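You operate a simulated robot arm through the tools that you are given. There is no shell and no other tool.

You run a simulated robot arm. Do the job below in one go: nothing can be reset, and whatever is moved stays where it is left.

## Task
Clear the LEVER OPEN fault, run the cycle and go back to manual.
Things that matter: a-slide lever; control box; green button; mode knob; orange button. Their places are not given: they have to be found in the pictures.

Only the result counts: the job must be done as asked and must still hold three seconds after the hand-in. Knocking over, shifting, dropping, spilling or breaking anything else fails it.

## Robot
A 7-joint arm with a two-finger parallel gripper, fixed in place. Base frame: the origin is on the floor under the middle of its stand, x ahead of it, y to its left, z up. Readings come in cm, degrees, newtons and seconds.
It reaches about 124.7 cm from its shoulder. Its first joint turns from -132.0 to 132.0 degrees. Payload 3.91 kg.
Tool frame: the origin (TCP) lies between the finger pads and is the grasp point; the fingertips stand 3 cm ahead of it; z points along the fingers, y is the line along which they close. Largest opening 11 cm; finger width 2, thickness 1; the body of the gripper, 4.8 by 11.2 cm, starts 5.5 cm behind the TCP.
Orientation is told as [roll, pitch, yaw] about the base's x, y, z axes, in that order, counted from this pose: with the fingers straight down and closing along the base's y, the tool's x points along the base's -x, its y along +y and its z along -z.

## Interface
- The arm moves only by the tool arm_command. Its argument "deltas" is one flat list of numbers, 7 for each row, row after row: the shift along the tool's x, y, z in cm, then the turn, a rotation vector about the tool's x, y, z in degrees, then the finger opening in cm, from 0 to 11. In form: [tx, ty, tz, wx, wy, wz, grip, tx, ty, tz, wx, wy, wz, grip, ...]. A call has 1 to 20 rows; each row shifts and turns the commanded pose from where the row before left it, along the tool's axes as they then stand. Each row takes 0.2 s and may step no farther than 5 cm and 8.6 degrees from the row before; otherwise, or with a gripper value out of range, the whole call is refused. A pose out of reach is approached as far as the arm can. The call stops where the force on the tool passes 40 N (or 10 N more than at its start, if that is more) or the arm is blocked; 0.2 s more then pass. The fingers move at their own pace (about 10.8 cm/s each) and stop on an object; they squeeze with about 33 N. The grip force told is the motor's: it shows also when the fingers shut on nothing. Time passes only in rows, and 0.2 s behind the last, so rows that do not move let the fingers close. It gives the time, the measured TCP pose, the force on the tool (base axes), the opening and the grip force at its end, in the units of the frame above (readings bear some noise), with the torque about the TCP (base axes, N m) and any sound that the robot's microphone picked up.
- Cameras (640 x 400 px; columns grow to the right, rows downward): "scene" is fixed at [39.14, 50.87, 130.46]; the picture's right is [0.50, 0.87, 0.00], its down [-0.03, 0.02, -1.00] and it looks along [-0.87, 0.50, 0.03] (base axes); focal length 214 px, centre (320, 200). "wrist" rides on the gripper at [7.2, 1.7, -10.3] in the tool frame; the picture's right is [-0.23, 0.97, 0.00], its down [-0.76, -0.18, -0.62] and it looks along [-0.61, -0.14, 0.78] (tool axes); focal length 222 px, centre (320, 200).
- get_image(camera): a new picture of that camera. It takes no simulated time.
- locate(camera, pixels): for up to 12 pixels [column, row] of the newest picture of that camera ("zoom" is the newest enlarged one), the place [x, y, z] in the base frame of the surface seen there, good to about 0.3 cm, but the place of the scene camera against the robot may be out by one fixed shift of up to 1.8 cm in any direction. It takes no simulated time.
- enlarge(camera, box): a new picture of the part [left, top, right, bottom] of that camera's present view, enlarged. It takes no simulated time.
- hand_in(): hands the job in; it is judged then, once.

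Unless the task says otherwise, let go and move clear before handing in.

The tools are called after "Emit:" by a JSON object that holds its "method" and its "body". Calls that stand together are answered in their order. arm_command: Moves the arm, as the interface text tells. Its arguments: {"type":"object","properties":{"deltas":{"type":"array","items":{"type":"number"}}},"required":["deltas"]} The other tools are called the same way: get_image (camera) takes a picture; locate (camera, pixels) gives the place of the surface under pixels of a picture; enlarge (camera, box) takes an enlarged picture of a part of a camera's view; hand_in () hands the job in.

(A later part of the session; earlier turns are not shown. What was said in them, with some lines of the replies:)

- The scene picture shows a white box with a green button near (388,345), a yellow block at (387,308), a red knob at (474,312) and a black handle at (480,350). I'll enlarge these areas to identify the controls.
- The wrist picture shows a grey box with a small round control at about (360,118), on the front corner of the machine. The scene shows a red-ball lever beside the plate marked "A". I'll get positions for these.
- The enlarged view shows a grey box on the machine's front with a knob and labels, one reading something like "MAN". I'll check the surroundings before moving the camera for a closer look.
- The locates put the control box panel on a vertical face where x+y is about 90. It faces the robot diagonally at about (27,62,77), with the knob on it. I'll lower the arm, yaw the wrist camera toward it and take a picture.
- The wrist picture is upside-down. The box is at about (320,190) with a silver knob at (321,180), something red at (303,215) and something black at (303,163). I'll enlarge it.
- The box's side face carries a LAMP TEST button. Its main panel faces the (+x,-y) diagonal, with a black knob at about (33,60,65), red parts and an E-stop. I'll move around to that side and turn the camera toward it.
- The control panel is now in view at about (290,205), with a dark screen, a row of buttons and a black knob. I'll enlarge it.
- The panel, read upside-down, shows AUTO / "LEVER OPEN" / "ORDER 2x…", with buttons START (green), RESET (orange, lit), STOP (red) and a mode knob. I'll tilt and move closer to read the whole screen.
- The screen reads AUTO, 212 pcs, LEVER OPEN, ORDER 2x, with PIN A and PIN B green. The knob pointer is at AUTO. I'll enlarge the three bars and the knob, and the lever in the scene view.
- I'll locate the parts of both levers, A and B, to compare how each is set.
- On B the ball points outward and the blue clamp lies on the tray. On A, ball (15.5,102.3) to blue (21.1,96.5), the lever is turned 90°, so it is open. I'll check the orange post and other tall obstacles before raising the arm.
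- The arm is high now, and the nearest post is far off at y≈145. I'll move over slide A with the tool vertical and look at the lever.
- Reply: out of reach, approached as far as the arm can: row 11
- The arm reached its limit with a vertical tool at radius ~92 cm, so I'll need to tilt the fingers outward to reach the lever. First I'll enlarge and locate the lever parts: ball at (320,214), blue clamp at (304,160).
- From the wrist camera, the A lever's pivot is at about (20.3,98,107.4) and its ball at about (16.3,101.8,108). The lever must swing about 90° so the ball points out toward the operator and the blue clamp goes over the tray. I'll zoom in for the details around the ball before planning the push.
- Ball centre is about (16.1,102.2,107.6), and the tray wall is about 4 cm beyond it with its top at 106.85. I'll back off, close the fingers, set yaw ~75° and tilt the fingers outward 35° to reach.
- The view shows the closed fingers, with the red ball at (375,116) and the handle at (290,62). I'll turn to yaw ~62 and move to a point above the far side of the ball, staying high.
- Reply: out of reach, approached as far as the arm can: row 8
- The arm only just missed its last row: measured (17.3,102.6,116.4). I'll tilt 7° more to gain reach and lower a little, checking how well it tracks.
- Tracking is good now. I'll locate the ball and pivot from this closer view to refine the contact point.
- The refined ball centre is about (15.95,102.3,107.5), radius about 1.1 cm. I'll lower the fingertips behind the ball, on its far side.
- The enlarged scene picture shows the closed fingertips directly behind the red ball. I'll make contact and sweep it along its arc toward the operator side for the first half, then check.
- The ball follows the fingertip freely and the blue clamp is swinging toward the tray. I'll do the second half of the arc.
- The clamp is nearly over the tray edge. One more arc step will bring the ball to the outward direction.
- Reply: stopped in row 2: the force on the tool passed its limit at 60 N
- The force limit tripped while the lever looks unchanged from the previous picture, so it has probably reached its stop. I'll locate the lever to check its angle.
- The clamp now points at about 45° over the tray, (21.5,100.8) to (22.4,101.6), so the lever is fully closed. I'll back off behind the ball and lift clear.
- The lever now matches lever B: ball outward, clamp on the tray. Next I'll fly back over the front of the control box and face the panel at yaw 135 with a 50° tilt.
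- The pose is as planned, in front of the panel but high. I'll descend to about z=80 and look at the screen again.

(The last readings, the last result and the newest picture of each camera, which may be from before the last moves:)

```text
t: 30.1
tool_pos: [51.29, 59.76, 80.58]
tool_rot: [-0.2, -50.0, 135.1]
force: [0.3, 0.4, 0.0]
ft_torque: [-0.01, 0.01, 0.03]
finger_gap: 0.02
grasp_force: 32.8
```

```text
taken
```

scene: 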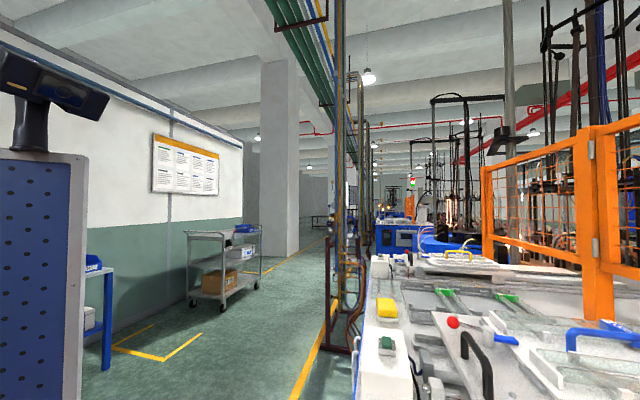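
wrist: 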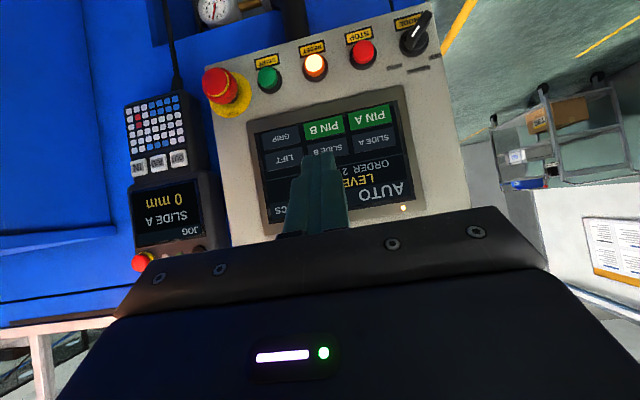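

The display still shows the yellow message and RESET is lit, so the fault is latched. I'll get fresh positions for the buttons and panel from this closer view.

Emit:
{"method": "locate", "body": {"camera": "wrist", "pixels": [[315, 66], [268, 79], [363, 53], [415, 40], [315, 85], [290, 75], [340, 62], [215, 83], [430, 70], [405, 207], [320, 100], [280, 155]]}}

Emit:
{"method": "enlarge", "body": {"camera": "wrist", "box": [240, 10, 440, 110]}}

```text
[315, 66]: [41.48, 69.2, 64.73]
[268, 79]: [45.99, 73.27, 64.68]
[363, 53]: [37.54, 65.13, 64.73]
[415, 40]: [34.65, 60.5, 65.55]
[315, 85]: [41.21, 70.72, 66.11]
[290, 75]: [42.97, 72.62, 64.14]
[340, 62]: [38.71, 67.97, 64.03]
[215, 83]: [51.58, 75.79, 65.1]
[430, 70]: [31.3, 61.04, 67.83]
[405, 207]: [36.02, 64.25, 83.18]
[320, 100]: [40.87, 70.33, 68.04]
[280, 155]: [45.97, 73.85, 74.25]
```

```text
3.20 times, centred on (340, 60) of wrist
```

zoom: 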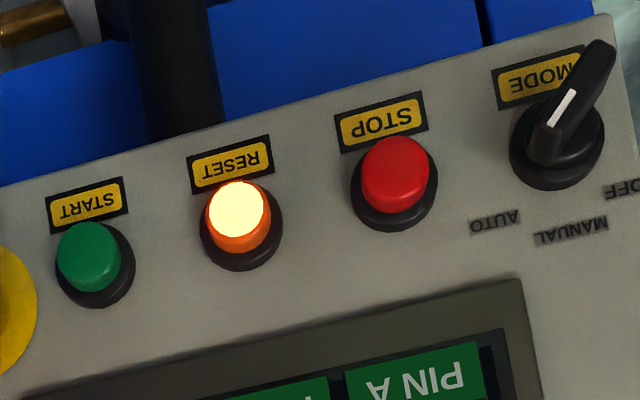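

RESET's face centre is at (41.5,69.2,64.7), about 1.3 cm proud of the panel. I'll bring the closed fingertip edge level with it, stopping just short.

Emit:
{"method": "arm_command", "body": {"deltas": [2.01, 0.07, 3.32, 0, 0, 0, 0, 2.01, 0.07, 3.32, 0, 0, 0, 0, 2.01, 0.07, 3.32, 0, 0, 0, 0, 2.01, 0.07, 3.32, 0, 0, 0, 0, -1.45, 0, 1.72, 0, 0, 0, 0, -1.45, 0, 1.72, 0, 0, 0, 0]}}

Emit:
{"method": "get_image", "body": {"camera": "wrist"}}

```text
t: 31.4
tool_pos: [44.6, 66.09, 65.86]
tool_rot: [-0.1, -50.0, 135.1]
force: [-0.5, 0.6, 0.7]
ft_torque: [0.0, -0.01, 0.03]
finger_gap: 0.0
grasp_force: 33.1
```

```text
taken
```

wrist: 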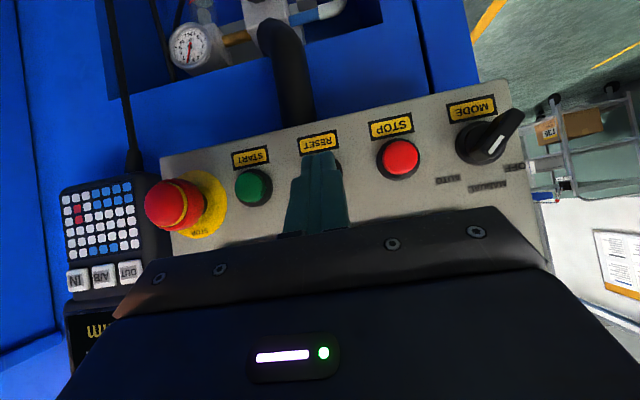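

The fingertip is in front of RESET, with START at (253,187) and STOP at (401,158) clear on both sides. I'll press in slowly.

Emit:
{"method": "arm_command", "body": {"deltas": [-0.32, 0, 0.383, 0, 0, 0, 0, -0.32, 0, 0.383, 0, 0, 0, 0, -0.32, 0, 0.383, 0, 0, 0, 0, -0.26, 0, 0.31, 0, 0, 0, 0, 0, 0, 0, 0, 0, 0, 0]}}

Emit:
{"method": "get_image", "body": {"camera": "wrist"}}

```text
t: 32.6
tool_pos: [43.16, 67.6, 65.81]
tool_rot: [-0.1, -50.0, 134.9]
force: [3.9, -9.2, 1.5]
ft_torque: [-0.12, -0.02, 0.09]
finger_gap: 0.0
grasp_force: 32.7
heard: click
```

```text
taken
```

wrist: 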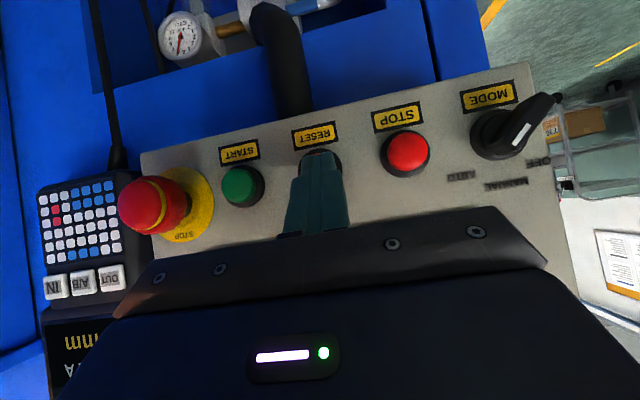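

A click was heard at about 10 N. I'll back straight off, rise and read the screen.

Emit:
{"method": "arm_command", "body": {"deltas": [1.93, 0, -2.3, 0, 0, 0, 0, 1.93, 0, -2.3, 0, 0, 0, 0, 1.93, 0, -2.3, 0, 0, 0, 0, -2.68, 0, -2.25, 0, 0, 0, 0, -2.68, 0, -2.25, 0, 0, 0, 0, -2.68, 0, -2.25, 0, 0, 0, 0, -2.68, 0, -2.25, 0, 0, 0, 11, 0, 0, 0, 0, 0, 0, 11]}}

Emit:
{"method": "get_image", "body": {"camera": "wrist"}}

Emit:
{"method": "enlarge", "body": {"camera": "wrist", "box": [230, 20, 430, 230]}}

```text
t: 34.5
tool_pos: [49.52, 61.16, 80.11]
tool_rot: [0.0, -49.9, 135.1]
force: [0.0, 0.0, 0.9]
ft_torque: [0.01, 0.02, -0.06]
finger_gap: 11.0
grasp_force: 0.0
```

```text
taken
```

wrist: 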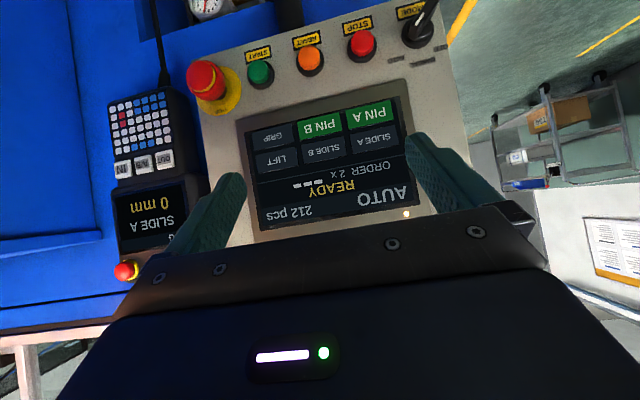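

```text
1.90 times, centred on (330, 125) of wrist
```

zoom: 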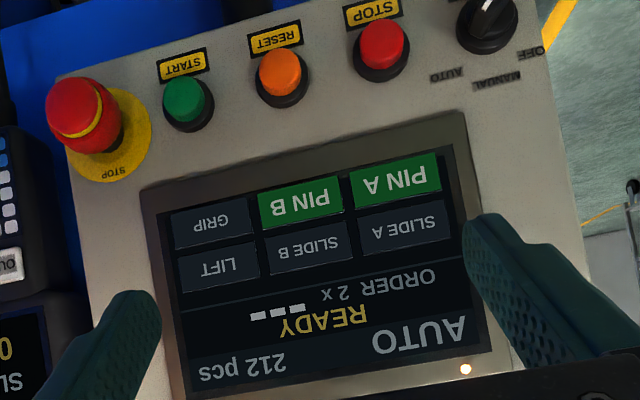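

The screen now reads READY and RESET is no longer lit. Before pressing START I'll check how far the E-stop and the hanging pendant stick out, for gripper clearance.

Emit:
{"method": "locate", "body": {"camera": "wrist", "pixels": [[259, 71], [202, 78], [215, 75], [145, 130], [185, 150], [185, 215], [125, 270], [165, 70], [309, 58], [362, 43], [420, 25], [170, 95]]}}

```text
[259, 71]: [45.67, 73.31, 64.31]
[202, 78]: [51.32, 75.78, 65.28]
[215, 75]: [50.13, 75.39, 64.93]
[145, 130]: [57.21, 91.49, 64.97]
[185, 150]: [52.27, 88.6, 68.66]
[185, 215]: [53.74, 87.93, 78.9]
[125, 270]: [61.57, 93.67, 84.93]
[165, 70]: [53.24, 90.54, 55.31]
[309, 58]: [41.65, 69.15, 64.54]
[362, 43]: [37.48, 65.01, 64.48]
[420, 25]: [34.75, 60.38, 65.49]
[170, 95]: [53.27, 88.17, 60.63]
```

START is at (45.8,73.3,64.5); the E-stop is about 6 cm to its side and the pendant sits well back. I'll close the fingers and come in front of START.

Emit:
{"method": "arm_command", "body": {"deltas": [0, 0, 0, 0, 0, 0, 0, 0, 0, 0, 0, 0, 0, 0, 0, 0, 0, 0, 0, 0, 0, 0, -2.97, 0, 0, 0, 0, 0, 0, -2.97, 0, 0, 0, 0, 0, 1.72, 0, 3.49, 0, 0, 0, 0, 1.72, 0, 3.49, 0, 0, 0, 0, 1.72, 0, 3.49, 0, 0, 0, 0, 1.72, 0, 3.49, 0, 0, 0, 0]}}

Emit:
{"method": "get_image", "body": {"camera": "wrist"}}

```text
t: 36.5
tool_pos: [49.31, 69.78, 65.41]
tool_rot: [-0.2, -49.9, 135.1]
force: [-0.4, -0.2, -0.1]
ft_torque: [-0.03, 0.0, 0.01]
finger_gap: 0.0
grasp_force: 33.4
```

```text
taken
```

wrist: 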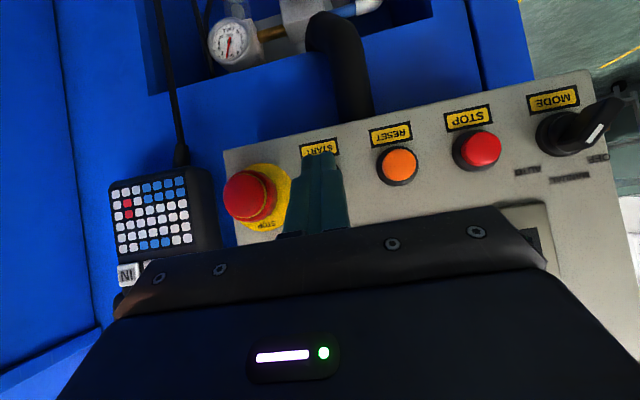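

The fingertip is lined up with START at (318,160). I'll press it slowly.

Emit:
{"method": "arm_command", "body": {"deltas": [-0.55, 0, 0.19, 0, 0, 0, 0, -0.32, 0, 0.383, 0, 0, 0, 0, -0.32, 0, 0.383, 0, 0, 0, 0, -0.32, 0, 0.383, 0, 0, 0, 0, -0.32, 0, 0.383, 0, 0, 0, 0, -0.19, 0, 0.23, 0, 0, 0, 0, 0, 0, 0, 0, 0, 0, 0]}}

Emit:
{"method": "arm_command", "body": {"deltas": [1.93, 0, -2.3, 0, 0, 0, 0, 1.93, 0, -2.3, 0, 0, 0, 0, 1.93, 0, -2.3, 0, 0, 0, 0, -2.68, 0, -2.25, 0, 0, 0, 11, -2.68, 0, -2.25, 0, 0, 0, 11, -2.68, 0, -2.25, 0, 0, 0, 11, -2.68, 0, -2.25, 0, 0, 0, 11]}}

Emit:
{"method": "get_image", "body": {"camera": "wrist"}}

Emit:
{"method": "get_image", "body": {"camera": "scene"}}

```text
t: 38.0
tool_pos: [47.4, 71.67, 65.88]
tool_rot: [-0.1, -50.0, 135.1]
force: [5.1, -8.8, 2.5]
ft_torque: [-0.06, -0.04, 0.03]
finger_gap: 0.0
grasp_force: 33.2
heard: click
```

```text
t: 39.6
tool_pos: [53.77, 65.57, 79.75]
tool_rot: [0.2, -50.0, 134.9]
force: [0.3, -0.1, -0.4]
ft_torque: [0.04, 0.0, -0.02]
finger_gap: 10.99
grasp_force: 0.1
```

```text
taken
```

wrist: 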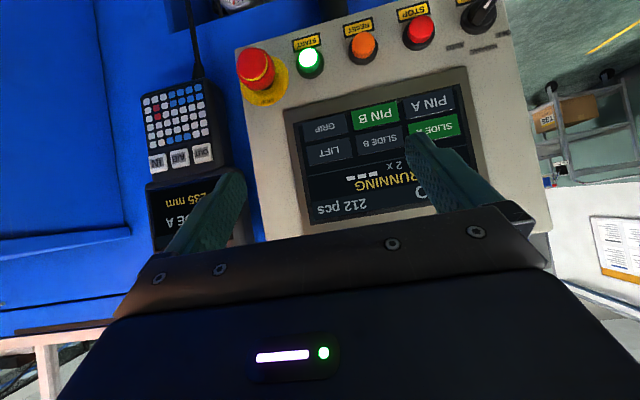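

```text
taken
```

scene: 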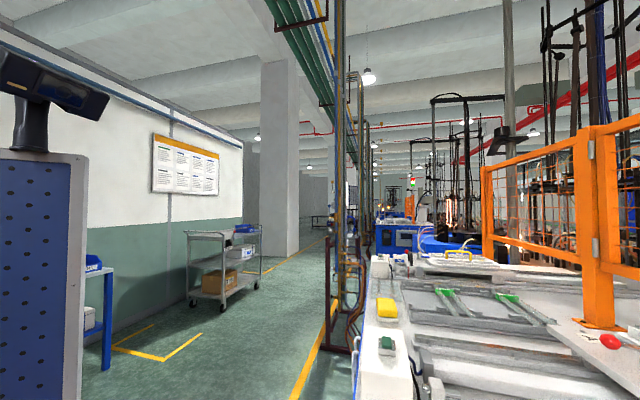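

START is lit, the screen says RUNNING and slide A is travelling (235 mm). I'll shift sideways for a clear view of the screen and wait.

Emit:
{"method": "arm_command", "body": {"deltas": [0, 3, 0, 0, 0, 0, 11, 0, 3, 0, 0, 0, 0, 11, 0, 0, 0, 0, 0, 0, 11, 0, 0, 0, 0, 0, 0, 11, 0, 0, 0, 0, 0, 0, 11]}}

Emit:
{"method": "get_image", "body": {"camera": "wrist"}}

Emit:
{"method": "enlarge", "body": {"camera": "wrist", "box": [230, 20, 430, 230]}}

```text
t: 40.9
tool_pos: [49.52, 61.11, 79.87]
tool_rot: [-0.1, -50.0, 135.2]
force: [0.2, 0.0, -0.4]
ft_torque: [0.02, -0.01, 0.0]
finger_gap: 11.02
grasp_force: 0.0
```

```text
taken
```

wrist: 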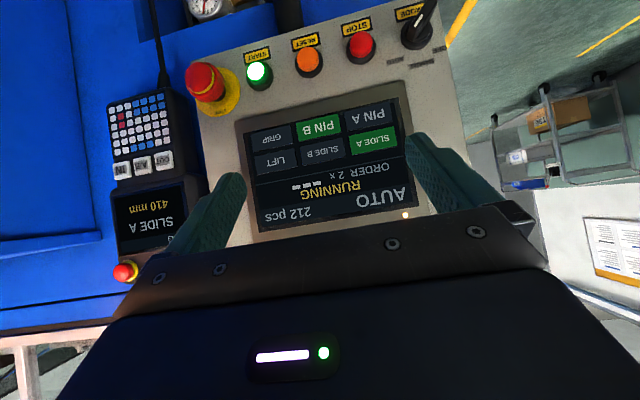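

```text
1.90 times, centred on (330, 125) of wrist
```

zoom: 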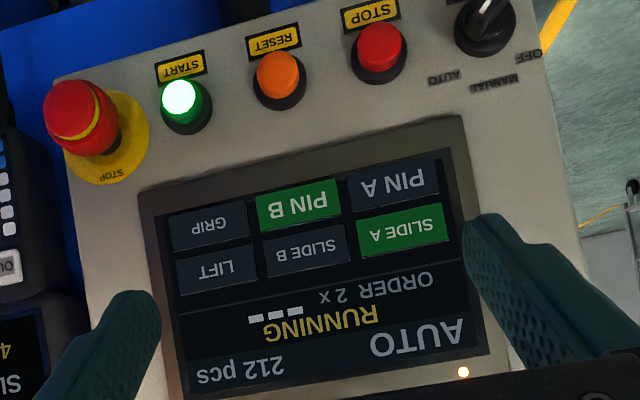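

The cycle is still running, with slide A at 410 mm. I'll wait in place and keep watching.

Emit:
{"method": "arm_command", "body": {"deltas": [0, 0, 0, 0, 0, 0, 11, 0, 0, 0, 0, 0, 0, 11, 0, 0, 0, 0, 0, 0, 11, 0, 0, 0, 0, 0, 0, 11, 0, 0, 0, 0, 0, 0, 11, 0, 0, 0, 0, 0, 0, 11, 0, 0, 0, 0, 0, 0, 11, 0, 0, 0, 0, 0, 0, 11, 0, 0, 0, 0, 0, 0, 11, 0, 0, 0, 0, 0, 0, 11]}}

Emit:
{"method": "get_image", "body": {"camera": "wrist"}}

Emit:
{"method": "enlarge", "body": {"camera": "wrist", "box": [230, 20, 430, 230]}}

Emit:
{"method": "get_image", "body": {"camera": "scene"}}

```text
t: 43.0
tool_pos: [49.39, 60.97, 79.98]
tool_rot: [-0.1, -50.1, 135.1]
force: [-0.3, 0.2, -0.3]
ft_torque: [0.01, 0.0, -0.02]
finger_gap: 10.99
grasp_force: 0.0
```

```text
taken
```

wrist: 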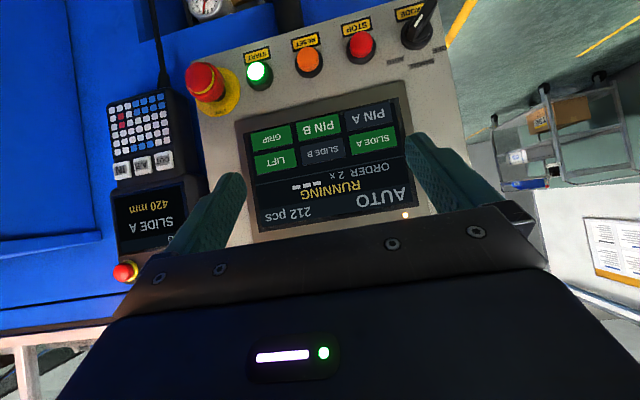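

```text
1.90 times, centred on (330, 125) of wrist
```

zoom: 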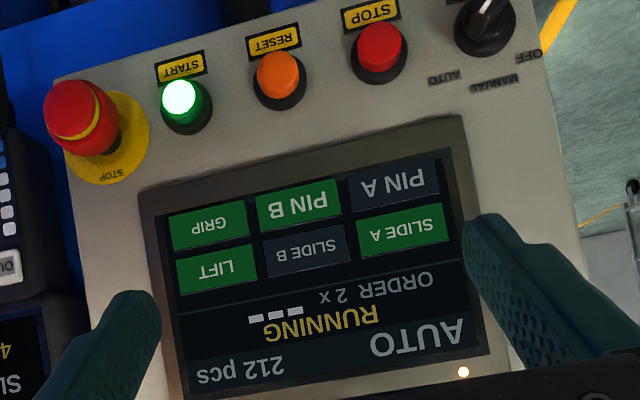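

```text
taken
```

scene: 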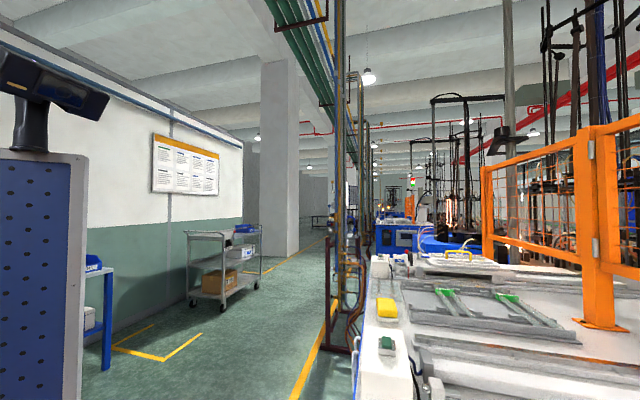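

GRIP and LIFT are now active and slide A is at 420 mm, so the cycle is progressing. I'll keep waiting.

Emit:
{"method": "arm_command", "body": {"deltas": [0, 0, 0, 0, 0, 0, 11, 0, 0, 0, 0, 0, 0, 11, 0, 0, 0, 0, 0, 0, 11, 0, 0, 0, 0, 0, 0, 11, 0, 0, 0, 0, 0, 0, 11, 0, 0, 0, 0, 0, 0, 11, 0, 0, 0, 0, 0, 0, 11, 0, 0, 0, 0, 0, 0, 11, 0, 0, 0, 0, 0, 0, 11, 0, 0, 0, 0, 0, 0, 11, 0, 0, 0, 0, 0, 0, 11, 0, 0, 0, 0, 0, 0, 11, 0, 0, 0, 0, 0, 0, 11, 0, 0, 0, 0, 0, 0, 11, 0, 0, 0, 0, 0, 0, 11]}}

Emit:
{"method": "get_image", "body": {"camera": "wrist"}}

Emit:
{"method": "enlarge", "body": {"camera": "wrist", "box": [230, 20, 430, 230]}}

Emit:
{"method": "get_image", "body": {"camera": "scene"}}

```text
t: 46.2
tool_pos: [49.41, 61.04, 79.95]
tool_rot: [-0.1, -50.0, 135.1]
force: [-0.5, 0.0, -0.4]
ft_torque: [-0.01, 0.0, 0.01]
finger_gap: 10.98
grasp_force: 0.0
```

```text
taken
```

wrist: 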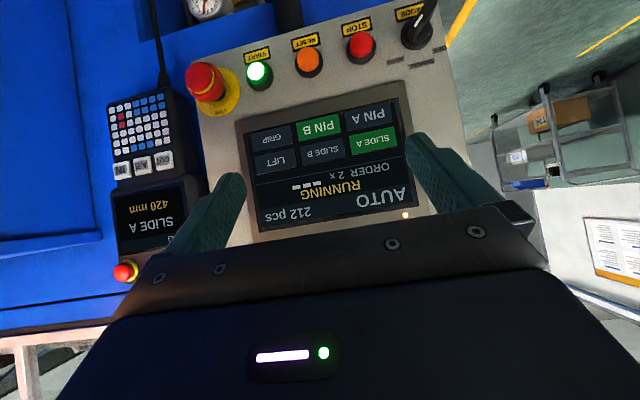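

```text
1.90 times, centred on (330, 125) of wrist
```

zoom: 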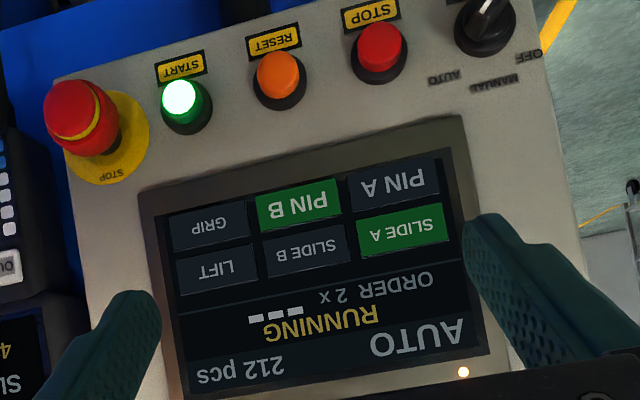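

```text
taken
```

scene: 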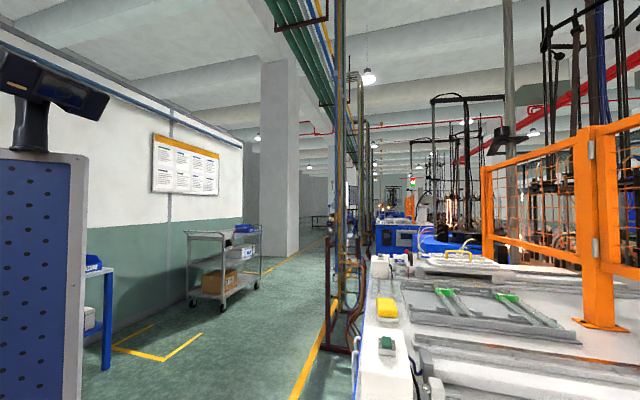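

GRIP and LIFT have dropped out and the cycle is still RUNNING. I'll wait for the slide to return.

Emit:
{"method": "arm_command", "body": {"deltas": [0, 0, 0, 0, 0, 0, 11, 0, 0, 0, 0, 0, 0, 11, 0, 0, 0, 0, 0, 0, 11, 0, 0, 0, 0, 0, 0, 11, 0, 0, 0, 0, 0, 0, 11, 0, 0, 0, 0, 0, 0, 11, 0, 0, 0, 0, 0, 0, 11, 0, 0, 0, 0, 0, 0, 11, 0, 0, 0, 0, 0, 0, 11, 0, 0, 0, 0, 0, 0, 11, 0, 0, 0, 0, 0, 0, 11, 0, 0, 0, 0, 0, 0, 11, 0, 0, 0, 0, 0, 0, 11, 0, 0, 0, 0, 0, 0, 11, 0, 0, 0, 0, 0, 0, 11]}}

Emit:
{"method": "get_image", "body": {"camera": "wrist"}}

Emit:
{"method": "enlarge", "body": {"camera": "wrist", "box": [230, 20, 430, 230]}}

Emit:
{"method": "get_image", "body": {"camera": "scene"}}

```text
t: 49.5
tool_pos: [49.44, 61.09, 79.89]
tool_rot: [-0.1, -50.1, 135.1]
force: [-0.2, 0.3, 0.7]
ft_torque: [-0.01, -0.01, 0.03]
finger_gap: 11.0
grasp_force: 0.0
```

```text
taken
```

wrist: 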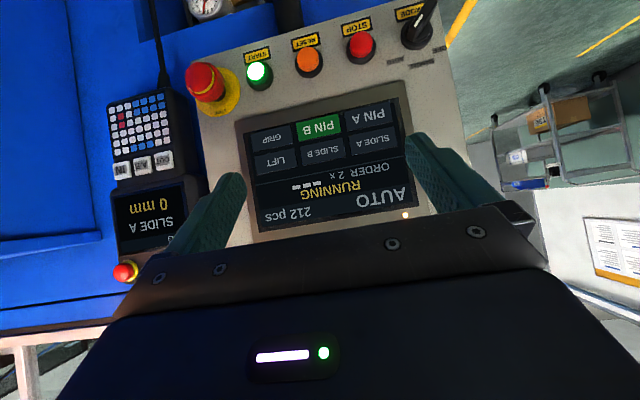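

```text
1.90 times, centred on (330, 125) of wrist
```

zoom: 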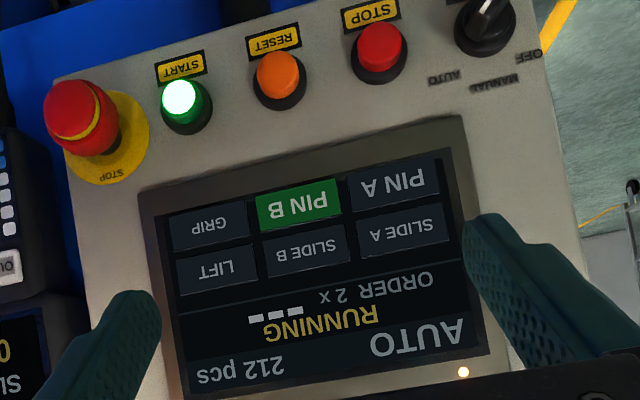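

```text
taken
```

scene: 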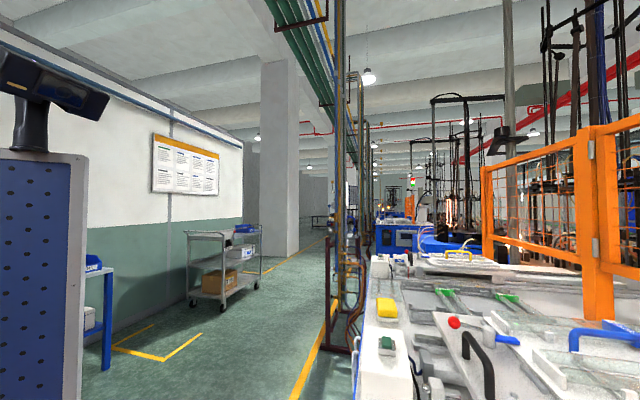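

Slide A is back at 0 mm but the screen still says RUNNING. I'll wait for the cycle-done indication.

Emit:
{"method": "arm_command", "body": {"deltas": [0, 0, 0, 0, 0, 0, 11, 0, 0, 0, 0, 0, 0, 11, 0, 0, 0, 0, 0, 0, 11, 0, 0, 0, 0, 0, 0, 11, 0, 0, 0, 0, 0, 0, 11, 0, 0, 0, 0, 0, 0, 11, 0, 0, 0, 0, 0, 0, 11]}}

Emit:
{"method": "get_image", "body": {"camera": "wrist"}}

Emit:
{"method": "enlarge", "body": {"camera": "wrist", "box": [230, 20, 430, 230]}}

```text
t: 51.0
tool_pos: [49.35, 60.96, 79.92]
tool_rot: [-0.1, -50.0, 135.0]
force: [-0.3, 0.0, -0.5]
ft_torque: [0.01, 0.01, 0.0]
finger_gap: 10.98
grasp_force: 0.0
```

```text
taken
```

wrist: 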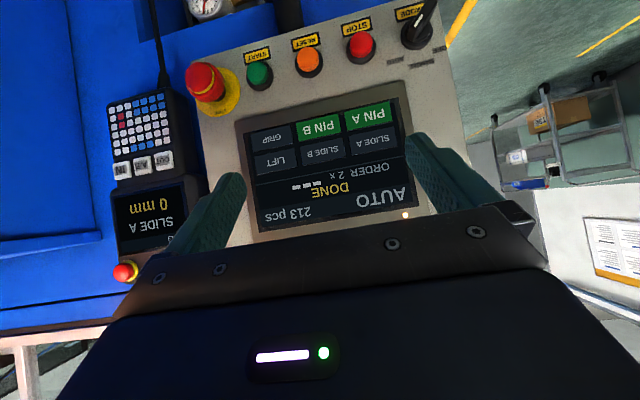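

```text
1.90 times, centred on (330, 125) of wrist
```

zoom: 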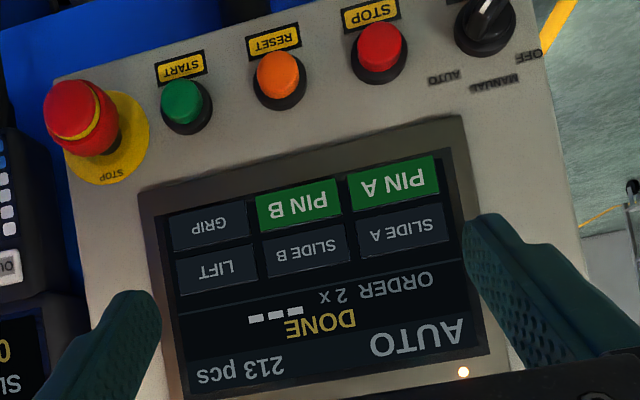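

The screen shows DONE and the count went from 212 to 213, so the cycle is complete. Next is the mode knob; I'll slide sideways to bring it into view.

Emit:
{"method": "arm_command", "body": {"deltas": [0, 3.7, 0, 0, 0, 0, 11, 0, 3.7, 0, 0, 0, 0, 11, 0, 3.7, 0, 0, 0, 0, 11, 1.9, 0, 1.6, 0, 0, 0, 11, 1.9, 0, 1.6, 0, 0, 0, 11]}}

Emit:
{"method": "get_image", "body": {"camera": "wrist"}}

Emit:
{"method": "enlarge", "body": {"camera": "wrist", "box": [250, 60, 390, 160]}}

```text
t: 52.2
tool_pos: [41.59, 53.36, 75.09]
tool_rot: [-0.1, -50.0, 135.1]
force: [-0.4, -0.5, -0.1]
ft_torque: [-0.02, 0.01, 0.0]
finger_gap: 11.0
grasp_force: 0.1
```

```text
taken
```

wrist: 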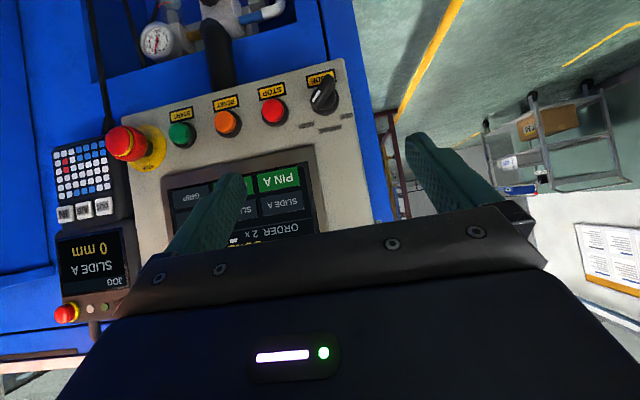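

```text
4.00 times, centred on (320, 110) of wrist
```

zoom: 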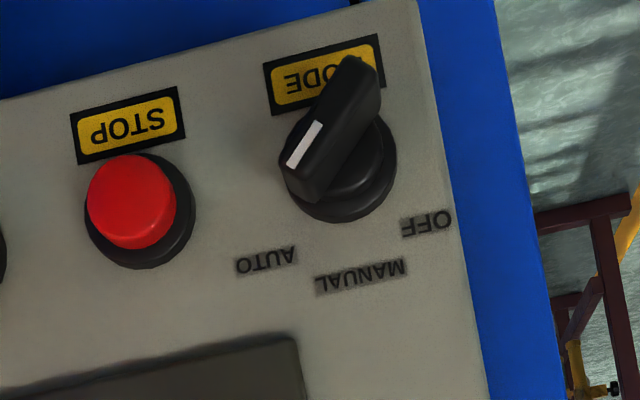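

The knob's wing and white pointer clearly aim at AUTO, with MANUAL next to it and then OFF. I'll locate the knob parts and labels.

Emit:
{"method": "locate", "body": {"camera": "zoom", "pixels": [[300, 150], [320, 125], [335, 115], [350, 75], [295, 175], [375, 85], [340, 215], [385, 165], [266, 261], [360, 275], [426, 225], [320, 245]]}}

Emit:
{"method": "enlarge", "body": {"camera": "wrist", "box": [300, 60, 350, 130]}}

```text
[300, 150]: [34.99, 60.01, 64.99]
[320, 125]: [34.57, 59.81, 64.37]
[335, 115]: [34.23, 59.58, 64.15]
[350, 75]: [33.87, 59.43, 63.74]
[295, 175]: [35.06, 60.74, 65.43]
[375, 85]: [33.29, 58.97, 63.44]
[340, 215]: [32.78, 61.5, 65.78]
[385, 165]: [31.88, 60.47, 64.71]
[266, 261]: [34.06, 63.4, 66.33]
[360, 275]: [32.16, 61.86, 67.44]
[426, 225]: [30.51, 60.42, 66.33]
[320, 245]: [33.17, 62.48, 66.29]
```

```text
5.71 times, centred on (325, 95) of wrist
```

zoom: 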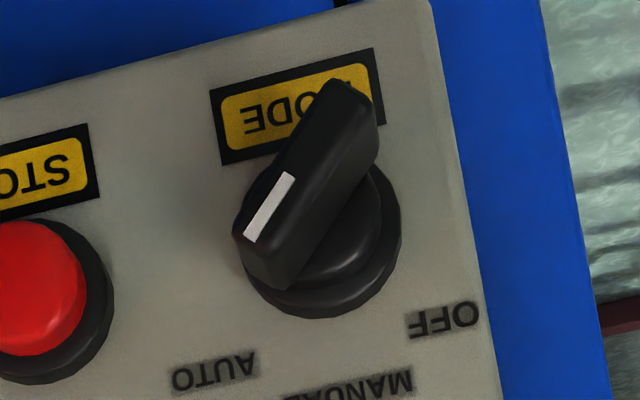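

The knob axis is at about u=66.5, z=64.5, with the wing front 3 cm out from the panel and at 45°. I'll grip the wing: set the tool horizontal along the panel normal and roll it +45° so the fingers close across the wing.

Emit:
{"method": "arm_command", "body": {"deltas": [4.09, 0, 2.13, 0, 0, 0, 5, 4.09, 0, 2.13, 0, 0, 0, 5, 0, 0, 0, 0, -8, 0, 5, 0, 0, 0, 0, -8, 0, 5, 0, 0, 0, 0, -8, 0, 5, 0, 0, 0, 0, -8, 0, 5, 0, 0, 0, 0, -8, 0, 5]}}

Emit:
{"method": "get_image", "body": {"camera": "wrist"}}

Emit:
{"method": "get_image", "body": {"camera": "scene"}}

```text
t: 53.9
tool_pos: [42.91, 51.83, 65.9]
tool_rot: [-143.8, -90.0, -81.2]
force: [-0.3, -0.2, -0.2]
ft_torque: [0.0, 0.02, -0.03]
finger_gap: 4.99
grasp_force: 0.0
```

```text
taken
```

wrist: 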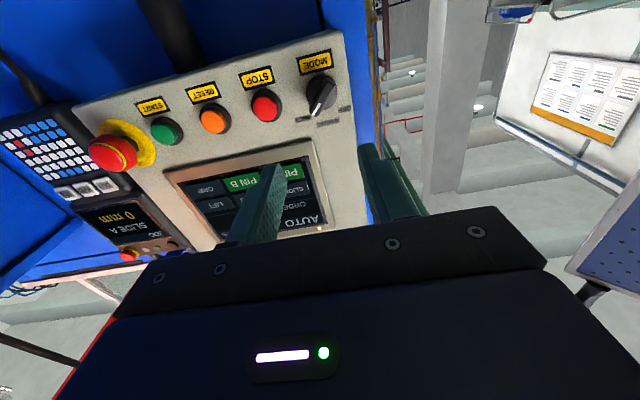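

```text
taken
```

scene: 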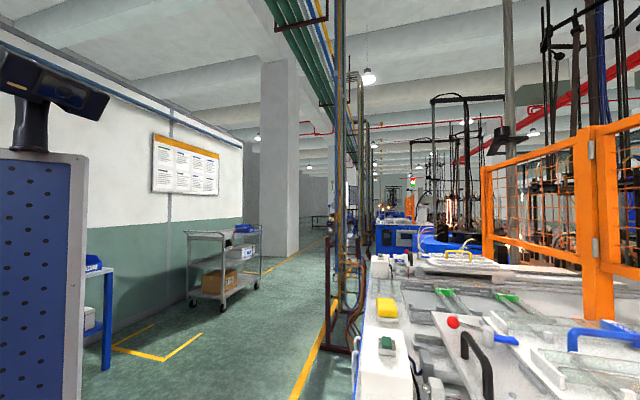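

The tool is now horizontal and facing the panel. The knob is at (321,93) with its white pointer toward AUTO. I'll refine its position from here, then roll the tool.

Emit:
{"method": "enlarge", "body": {"camera": "wrist", "box": [280, 50, 360, 130]}}

Emit:
{"method": "arm_command", "body": {"deltas": [0, 0, 0, 0, 0, 7.5, 5, 0, 0, 0, 0, 0, 7.5, 5, 0, 0, 0, 0, 0, 7.5, 5, 0, 0, 0, 0, 0, 7.5, 5, 0, 0, 0, 0, 0, 7.5, 5, 0, 0, 0, 0, 0, 7.5, 5]}}

Emit:
{"method": "get_image", "body": {"camera": "wrist"}}

```text
5.00 times, centred on (320, 90) of wrist
```

zoom: 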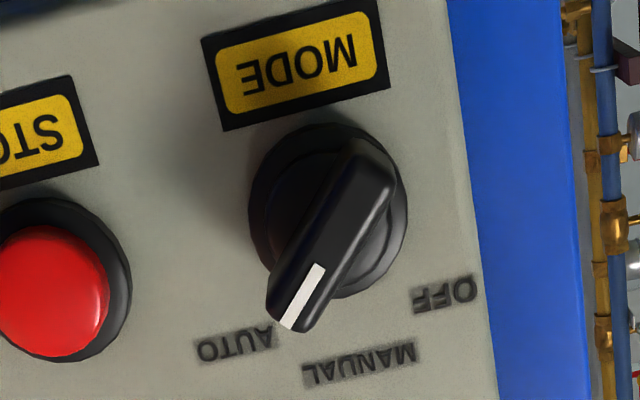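

```text
t: 55.2
tool_pos: [43.02, 51.88, 65.88]
tool_rot: [90.0, -45.0, 45.0]
force: [-0.6, 0.1, 0.7]
ft_torque: [0.0, 0.01, 0.03]
finger_gap: 4.98
grasp_force: 0.0
```

```text
taken
```

wrist: 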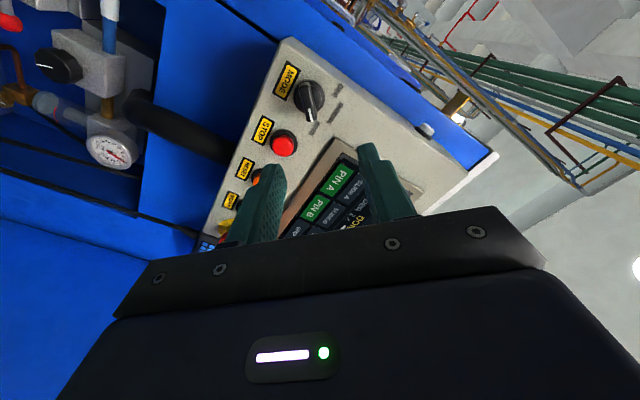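

The tool is rolled 45°. I'll enlarge the knob to check that the wing lies across the closing direction, and locate its ends.

Emit:
{"method": "enlarge", "body": {"camera": "wrist", "box": [270, 60, 350, 140]}}

```text
5.00 times, centred on (310, 100) of wrist
```

zoom: 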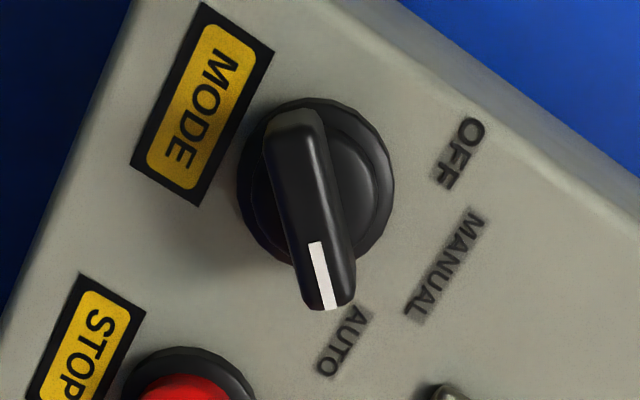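

Emit:
{"method": "locate", "body": {"camera": "zoom", "pixels": [[290, 125], [296, 150], [310, 205], [320, 260], [330, 303], [280, 190], [335, 190], [300, 255], [345, 260], [375, 190], [230, 300], [322, 305]]}}

```text
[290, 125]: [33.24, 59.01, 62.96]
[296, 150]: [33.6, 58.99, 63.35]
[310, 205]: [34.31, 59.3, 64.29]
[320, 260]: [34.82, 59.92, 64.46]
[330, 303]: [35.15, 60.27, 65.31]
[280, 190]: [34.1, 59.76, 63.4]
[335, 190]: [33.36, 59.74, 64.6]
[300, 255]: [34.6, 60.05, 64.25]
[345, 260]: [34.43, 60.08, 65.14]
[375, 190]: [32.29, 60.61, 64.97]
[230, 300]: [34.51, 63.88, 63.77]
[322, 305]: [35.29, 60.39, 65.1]
```

The wing centre is at about u=66.5, z=64.3, and its angle is about 46°, matching the roll. I'll centre on it and advance most of the way.

Emit:
{"method": "arm_command", "body": {"deltas": [1.55, -0.66, 2, 0, 0, 0, 5, 0, 0, 3, 0, 0, 0, 5, 0, 0, 2, 0, 0, 0, 5]}}

Emit:
{"method": "get_image", "body": {"camera": "wrist"}}

Emit:
{"method": "enlarge", "body": {"camera": "wrist", "box": [220, 60, 420, 240]}}

```text
t: 56.0
tool_pos: [37.53, 56.44, 64.19]
tool_rot: [90.0, -44.9, 45.0]
force: [0.0, 0.6, -0.1]
ft_torque: [0.04, 0.0, 0.0]
finger_gap: 5.01
grasp_force: 0.2
```

```text
taken
```

wrist: 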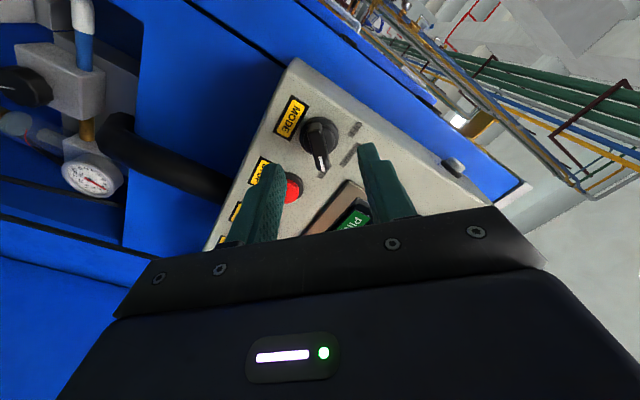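

```text
2.22 times, centred on (320, 150) of wrist
```

zoom: 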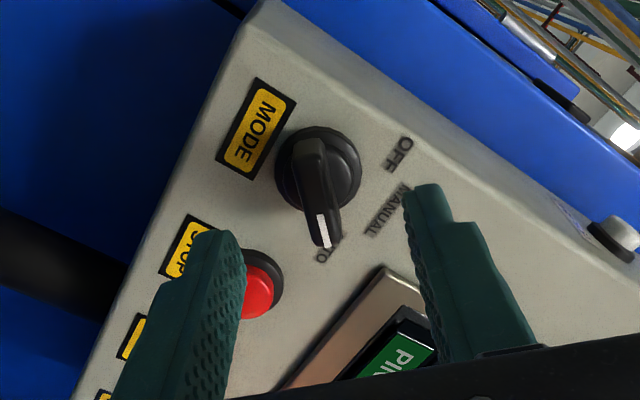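

The fingers straddle the knob line with STOP clear. I'll advance 2.9 cm so the pads reach alongside the wing, then look before closing.

Emit:
{"method": "arm_command", "body": {"deltas": [0, 0, 1.5, 0, 0, 0, 4, 0, 0, 1.4, 0, 0, 0, 4]}}

Emit:
{"method": "get_image", "body": {"camera": "wrist"}}

Emit:
{"method": "enlarge", "body": {"camera": "wrist", "box": [220, 60, 420, 240]}}

```text
t: 56.6
tool_pos: [35.45, 58.58, 64.25]
tool_rot: [89.9, -45.1, 45.0]
force: [-0.6, 0.0, 0.2]
ft_torque: [0.0, 0.01, 0.03]
finger_gap: 4.01
grasp_force: 0.1
```

```text
taken
```

wrist: 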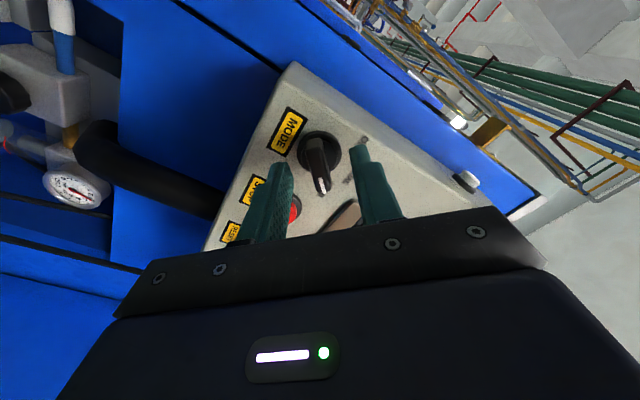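

```text
2.22 times, centred on (320, 150) of wrist
```

zoom: 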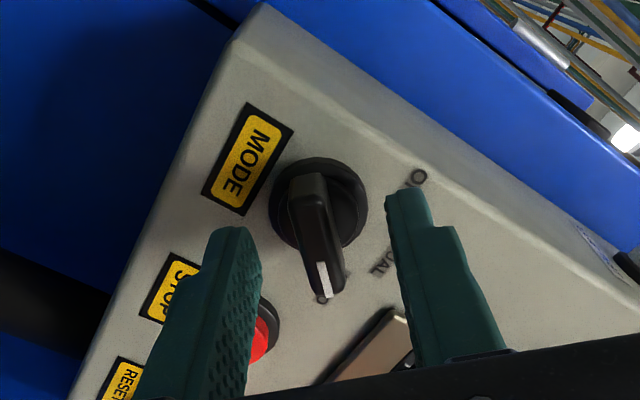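

The wing sits midway between the finger pads. I'll close on it.

Emit:
{"method": "arm_command", "body": {"deltas": [0, 0, 0, 0, 0, 0, 2, 0, 0, 0, 0, 0, 0, 0.5, 0, 0, 0, 0, 0, 0, 0.5, 0, 0, 0, 0, 0, 0, 0.5]}}

Emit:
{"method": "enlarge", "body": {"camera": "wrist", "box": [220, 60, 420, 240]}}

```text
t: 57.6
tool_pos: [35.57, 58.4, 64.24]
tool_rot: [89.9, -45.1, 45.0]
force: [3.5, 16.2, -11.2]
ft_torque: [-0.02, -0.04, -0.43]
finger_gap: 1.09
grasp_force: 44.8
```

```text
2.22 times, centred on (320, 150) of wrist
```

zoom: 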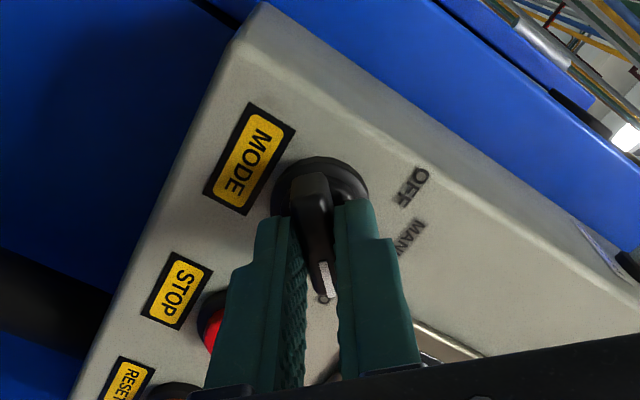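

The knob wing is gripped (gap 1.09 cm) with a small sideways load of about 18 N. I'll shift slightly to relieve it, then turn the first 22°.

Emit:
{"method": "arm_command", "body": {"deltas": [0, -0.2, 0, 0, 0, 0, 0.5, 0, 0, 0, 0, 0, -7.5, 0.5, 0, 0, 0, 0, 0, -7.5, 0.5, 0, 0, 0, 0, 0, -7.5, 0.5]}}

Emit:
{"method": "enlarge", "body": {"camera": "wrist", "box": [220, 60, 420, 240]}}

```text
t: 58.6
tool_pos: [35.43, 58.71, 64.13]
tool_rot: [90.1, -67.7, 45.0]
force: [-1.1, -32.6, 5.9]
ft_torque: [-0.15, -0.14, 0.56]
finger_gap: 1.12
grasp_force: 45.2
```

```text
2.22 times, centred on (320, 150) of wrist
```

zoom: 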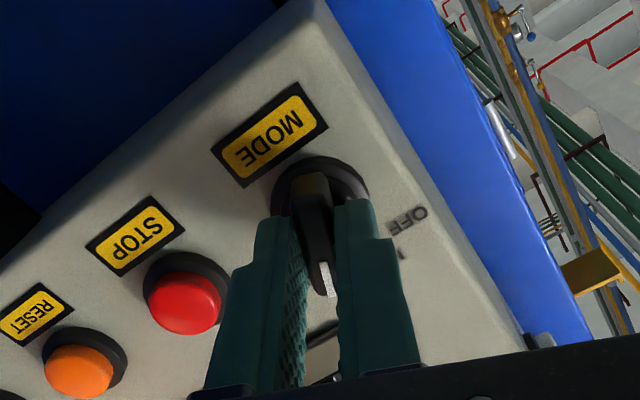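

The wing is turning with the fingers; side and axial loads have built up to about 33 N. I'll relieve them slightly, then continue the turn.

Emit:
{"method": "arm_command", "body": {"deltas": [0, 0.12, -0.1, 0, 0, 0, 0.5, 0, 0, 0, 0, 0, 0, 0.5]}}

```text
t: 59.2
tool_pos: [35.47, 58.46, 64.21]
tool_rot: [90.0, -67.6, 45.0]
force: [-10.8, 14.8, 1.3]
ft_torque: [0.32, 0.28, -0.27]
finger_gap: 1.09
grasp_force: 44.7
```

The side load is nearly zero now, and a small axial tweak will balance the rest. I'll turn the remaining 22°.

Emit:
{"method": "arm_command", "body": {"deltas": [0, 0, 0.045, 0, 0, 0, 0.5, 0, 0, 0, 0, 0, -5.65, 0.5, 0, 0, 0, 0, 0, -5.65, 0.5, 0, 0, 0, 0, 0, -5.65, 0.5, 0, 0, 0, 0, 0, -5.65, 0.5]}}

Emit:
{"method": "enlarge", "body": {"camera": "wrist", "box": [220, 60, 420, 240]}}

```text
t: 60.5
tool_pos: [35.48, 58.53, 64.08]
tool_rot: [-84.5, -89.8, -140.5]
force: [-8.6, 11.7, 4.5]
ft_torque: [-0.23, -0.23, -0.11]
finger_gap: 1.1
grasp_force: 45.2
```

```text
2.22 times, centred on (320, 150) of wrist
```

zoom: 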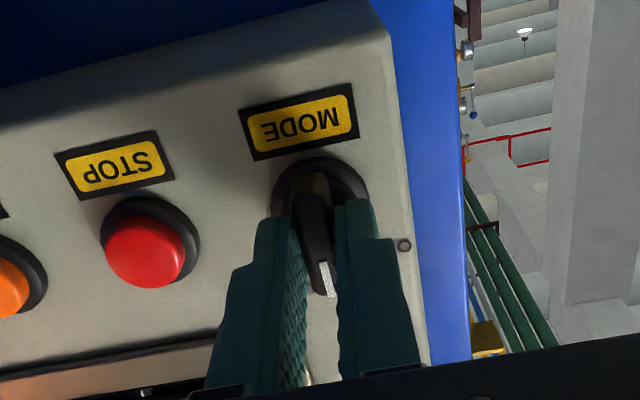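

The tool is level again and the wing points straight up, toward MANUAL. I'll open the fingers and back straight out.

Emit:
{"method": "arm_command", "body": {"deltas": [0, 0, 0, 0, 0, 0, 3.5, 0, 0, 0, 0, 0, 0, 3.5, 0, 0, -2, 0, 0, 0, 3.5, 0, 0, -4, 0, 0, 0, 3.5, 0, 0, -4, 0, 0, 0, 3.5]}}

Emit:
{"method": "get_image", "body": {"camera": "wrist"}}

Emit:
{"method": "enlarge", "body": {"camera": "wrist", "box": [160, 40, 380, 230]}}

```text
t: 61.6
tool_pos: [42.66, 51.36, 64.27]
tool_rot: [-87.0, -90.0, -137.9]
force: [-0.2, -0.4, -0.4]
ft_torque: [0.01, -0.01, -0.03]
finger_gap: 3.5
grasp_force: 0.0
```

```text
taken
```

wrist: 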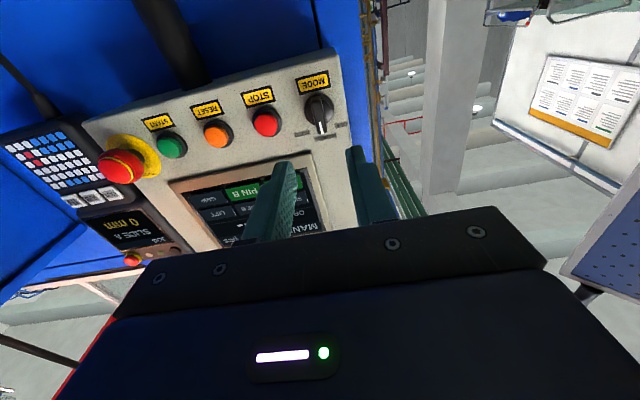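

```text
2.11 times, centred on (270, 135) of wrist
```

zoom: 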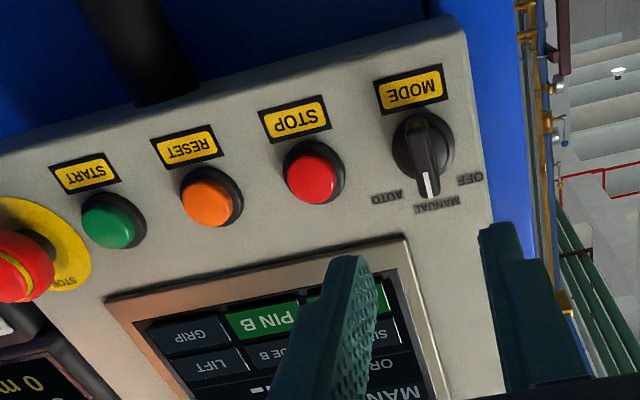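

The knob points to MANUAL and the screen shows "MAN…". I'll back away, rise and tilt to read the full screen.

Emit:
{"method": "arm_command", "body": {"deltas": [0, -2, -1, 0, 0, 0, 11, -4, -3, 0, 0, 0, 0, 11, -4, -3, 0, 0, 0, 0, 11, -4, -2, 0, 0, 0, 0, 11, -2, 0, 0, 0, 8, 0, 11, 0, 0, 0, 0, 8, 0, 11, 0, 0, 0, 0, 8, 0, 11, 0, 0, 0, 0, 8, 0, 11, 0, 0, 0, 0, 8, 0, 11]}}

Emit:
{"method": "get_image", "body": {"camera": "wrist"}}

Emit:
{"method": "enlarge", "body": {"camera": "wrist", "box": [230, 20, 430, 230]}}

Emit:
{"method": "get_image", "body": {"camera": "scene"}}

```text
t: 63.6
tool_pos: [50.6, 57.72, 78.1]
tool_rot: [-0.1, -49.9, 135.0]
force: [0.6, -0.4, 0.2]
ft_torque: [0.05, 0.07, 0.0]
finger_gap: 11.03
grasp_force: 0.2
```

```text
taken
```

wrist: 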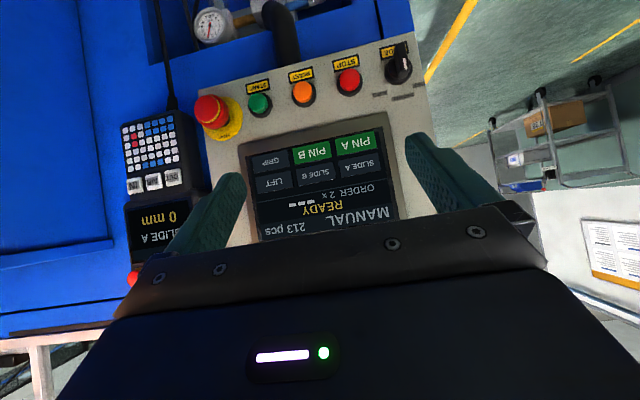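

```text
1.90 times, centred on (330, 125) of wrist
```

zoom: 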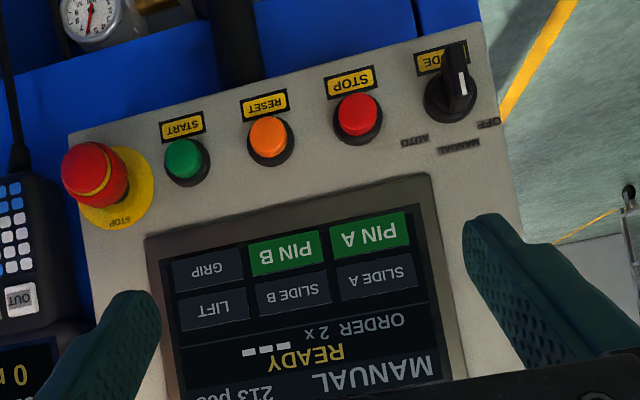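

```text
taken
```

scene: 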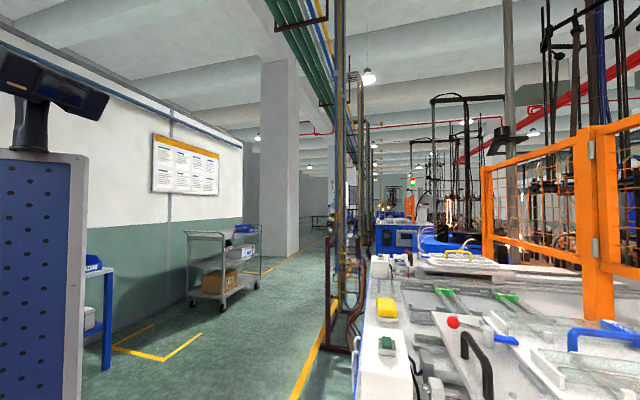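

The screen reads MANUAL, READY, 213 pcs with no fault. The lever is still closed in the scene view and the gripper is open and clear of the panel, so I'm handing in.

Emit:
{"method": "hand_in", "body": {}}

```text
The job is handed in.
```

The LEVER OPEN fault is cleared, one cycle has run, and the machine is back in manual. The job is handed in; no verdict has come back yet.

- **Fault:** I swung the A-slide lever closed until it reached its stop, then pressed the orange RESET button. The screen changed from LEVER OPEN to READY.
- **Cycle:** I pressed the green START button once. The cycle ran through to DONE and the count went from 212 to 213 pcs.
- **Manual:** I turned the mode knob from AUTO to MANUAL. The screen now reads MANUAL, READY, 213 pcs.

- **Order line:** The screen showed "ORDER 2 x" with three bars the whole time. I took "run the cycle" to mean one run, so I did not start a second.
- **Force trip:** While closing the lever the arm briefly tripped its force limit at 60 N as the lever hit its stop. I saw no damage or shifted parts in the pictures.

The gripper was open and clear of the panel at hand-in.
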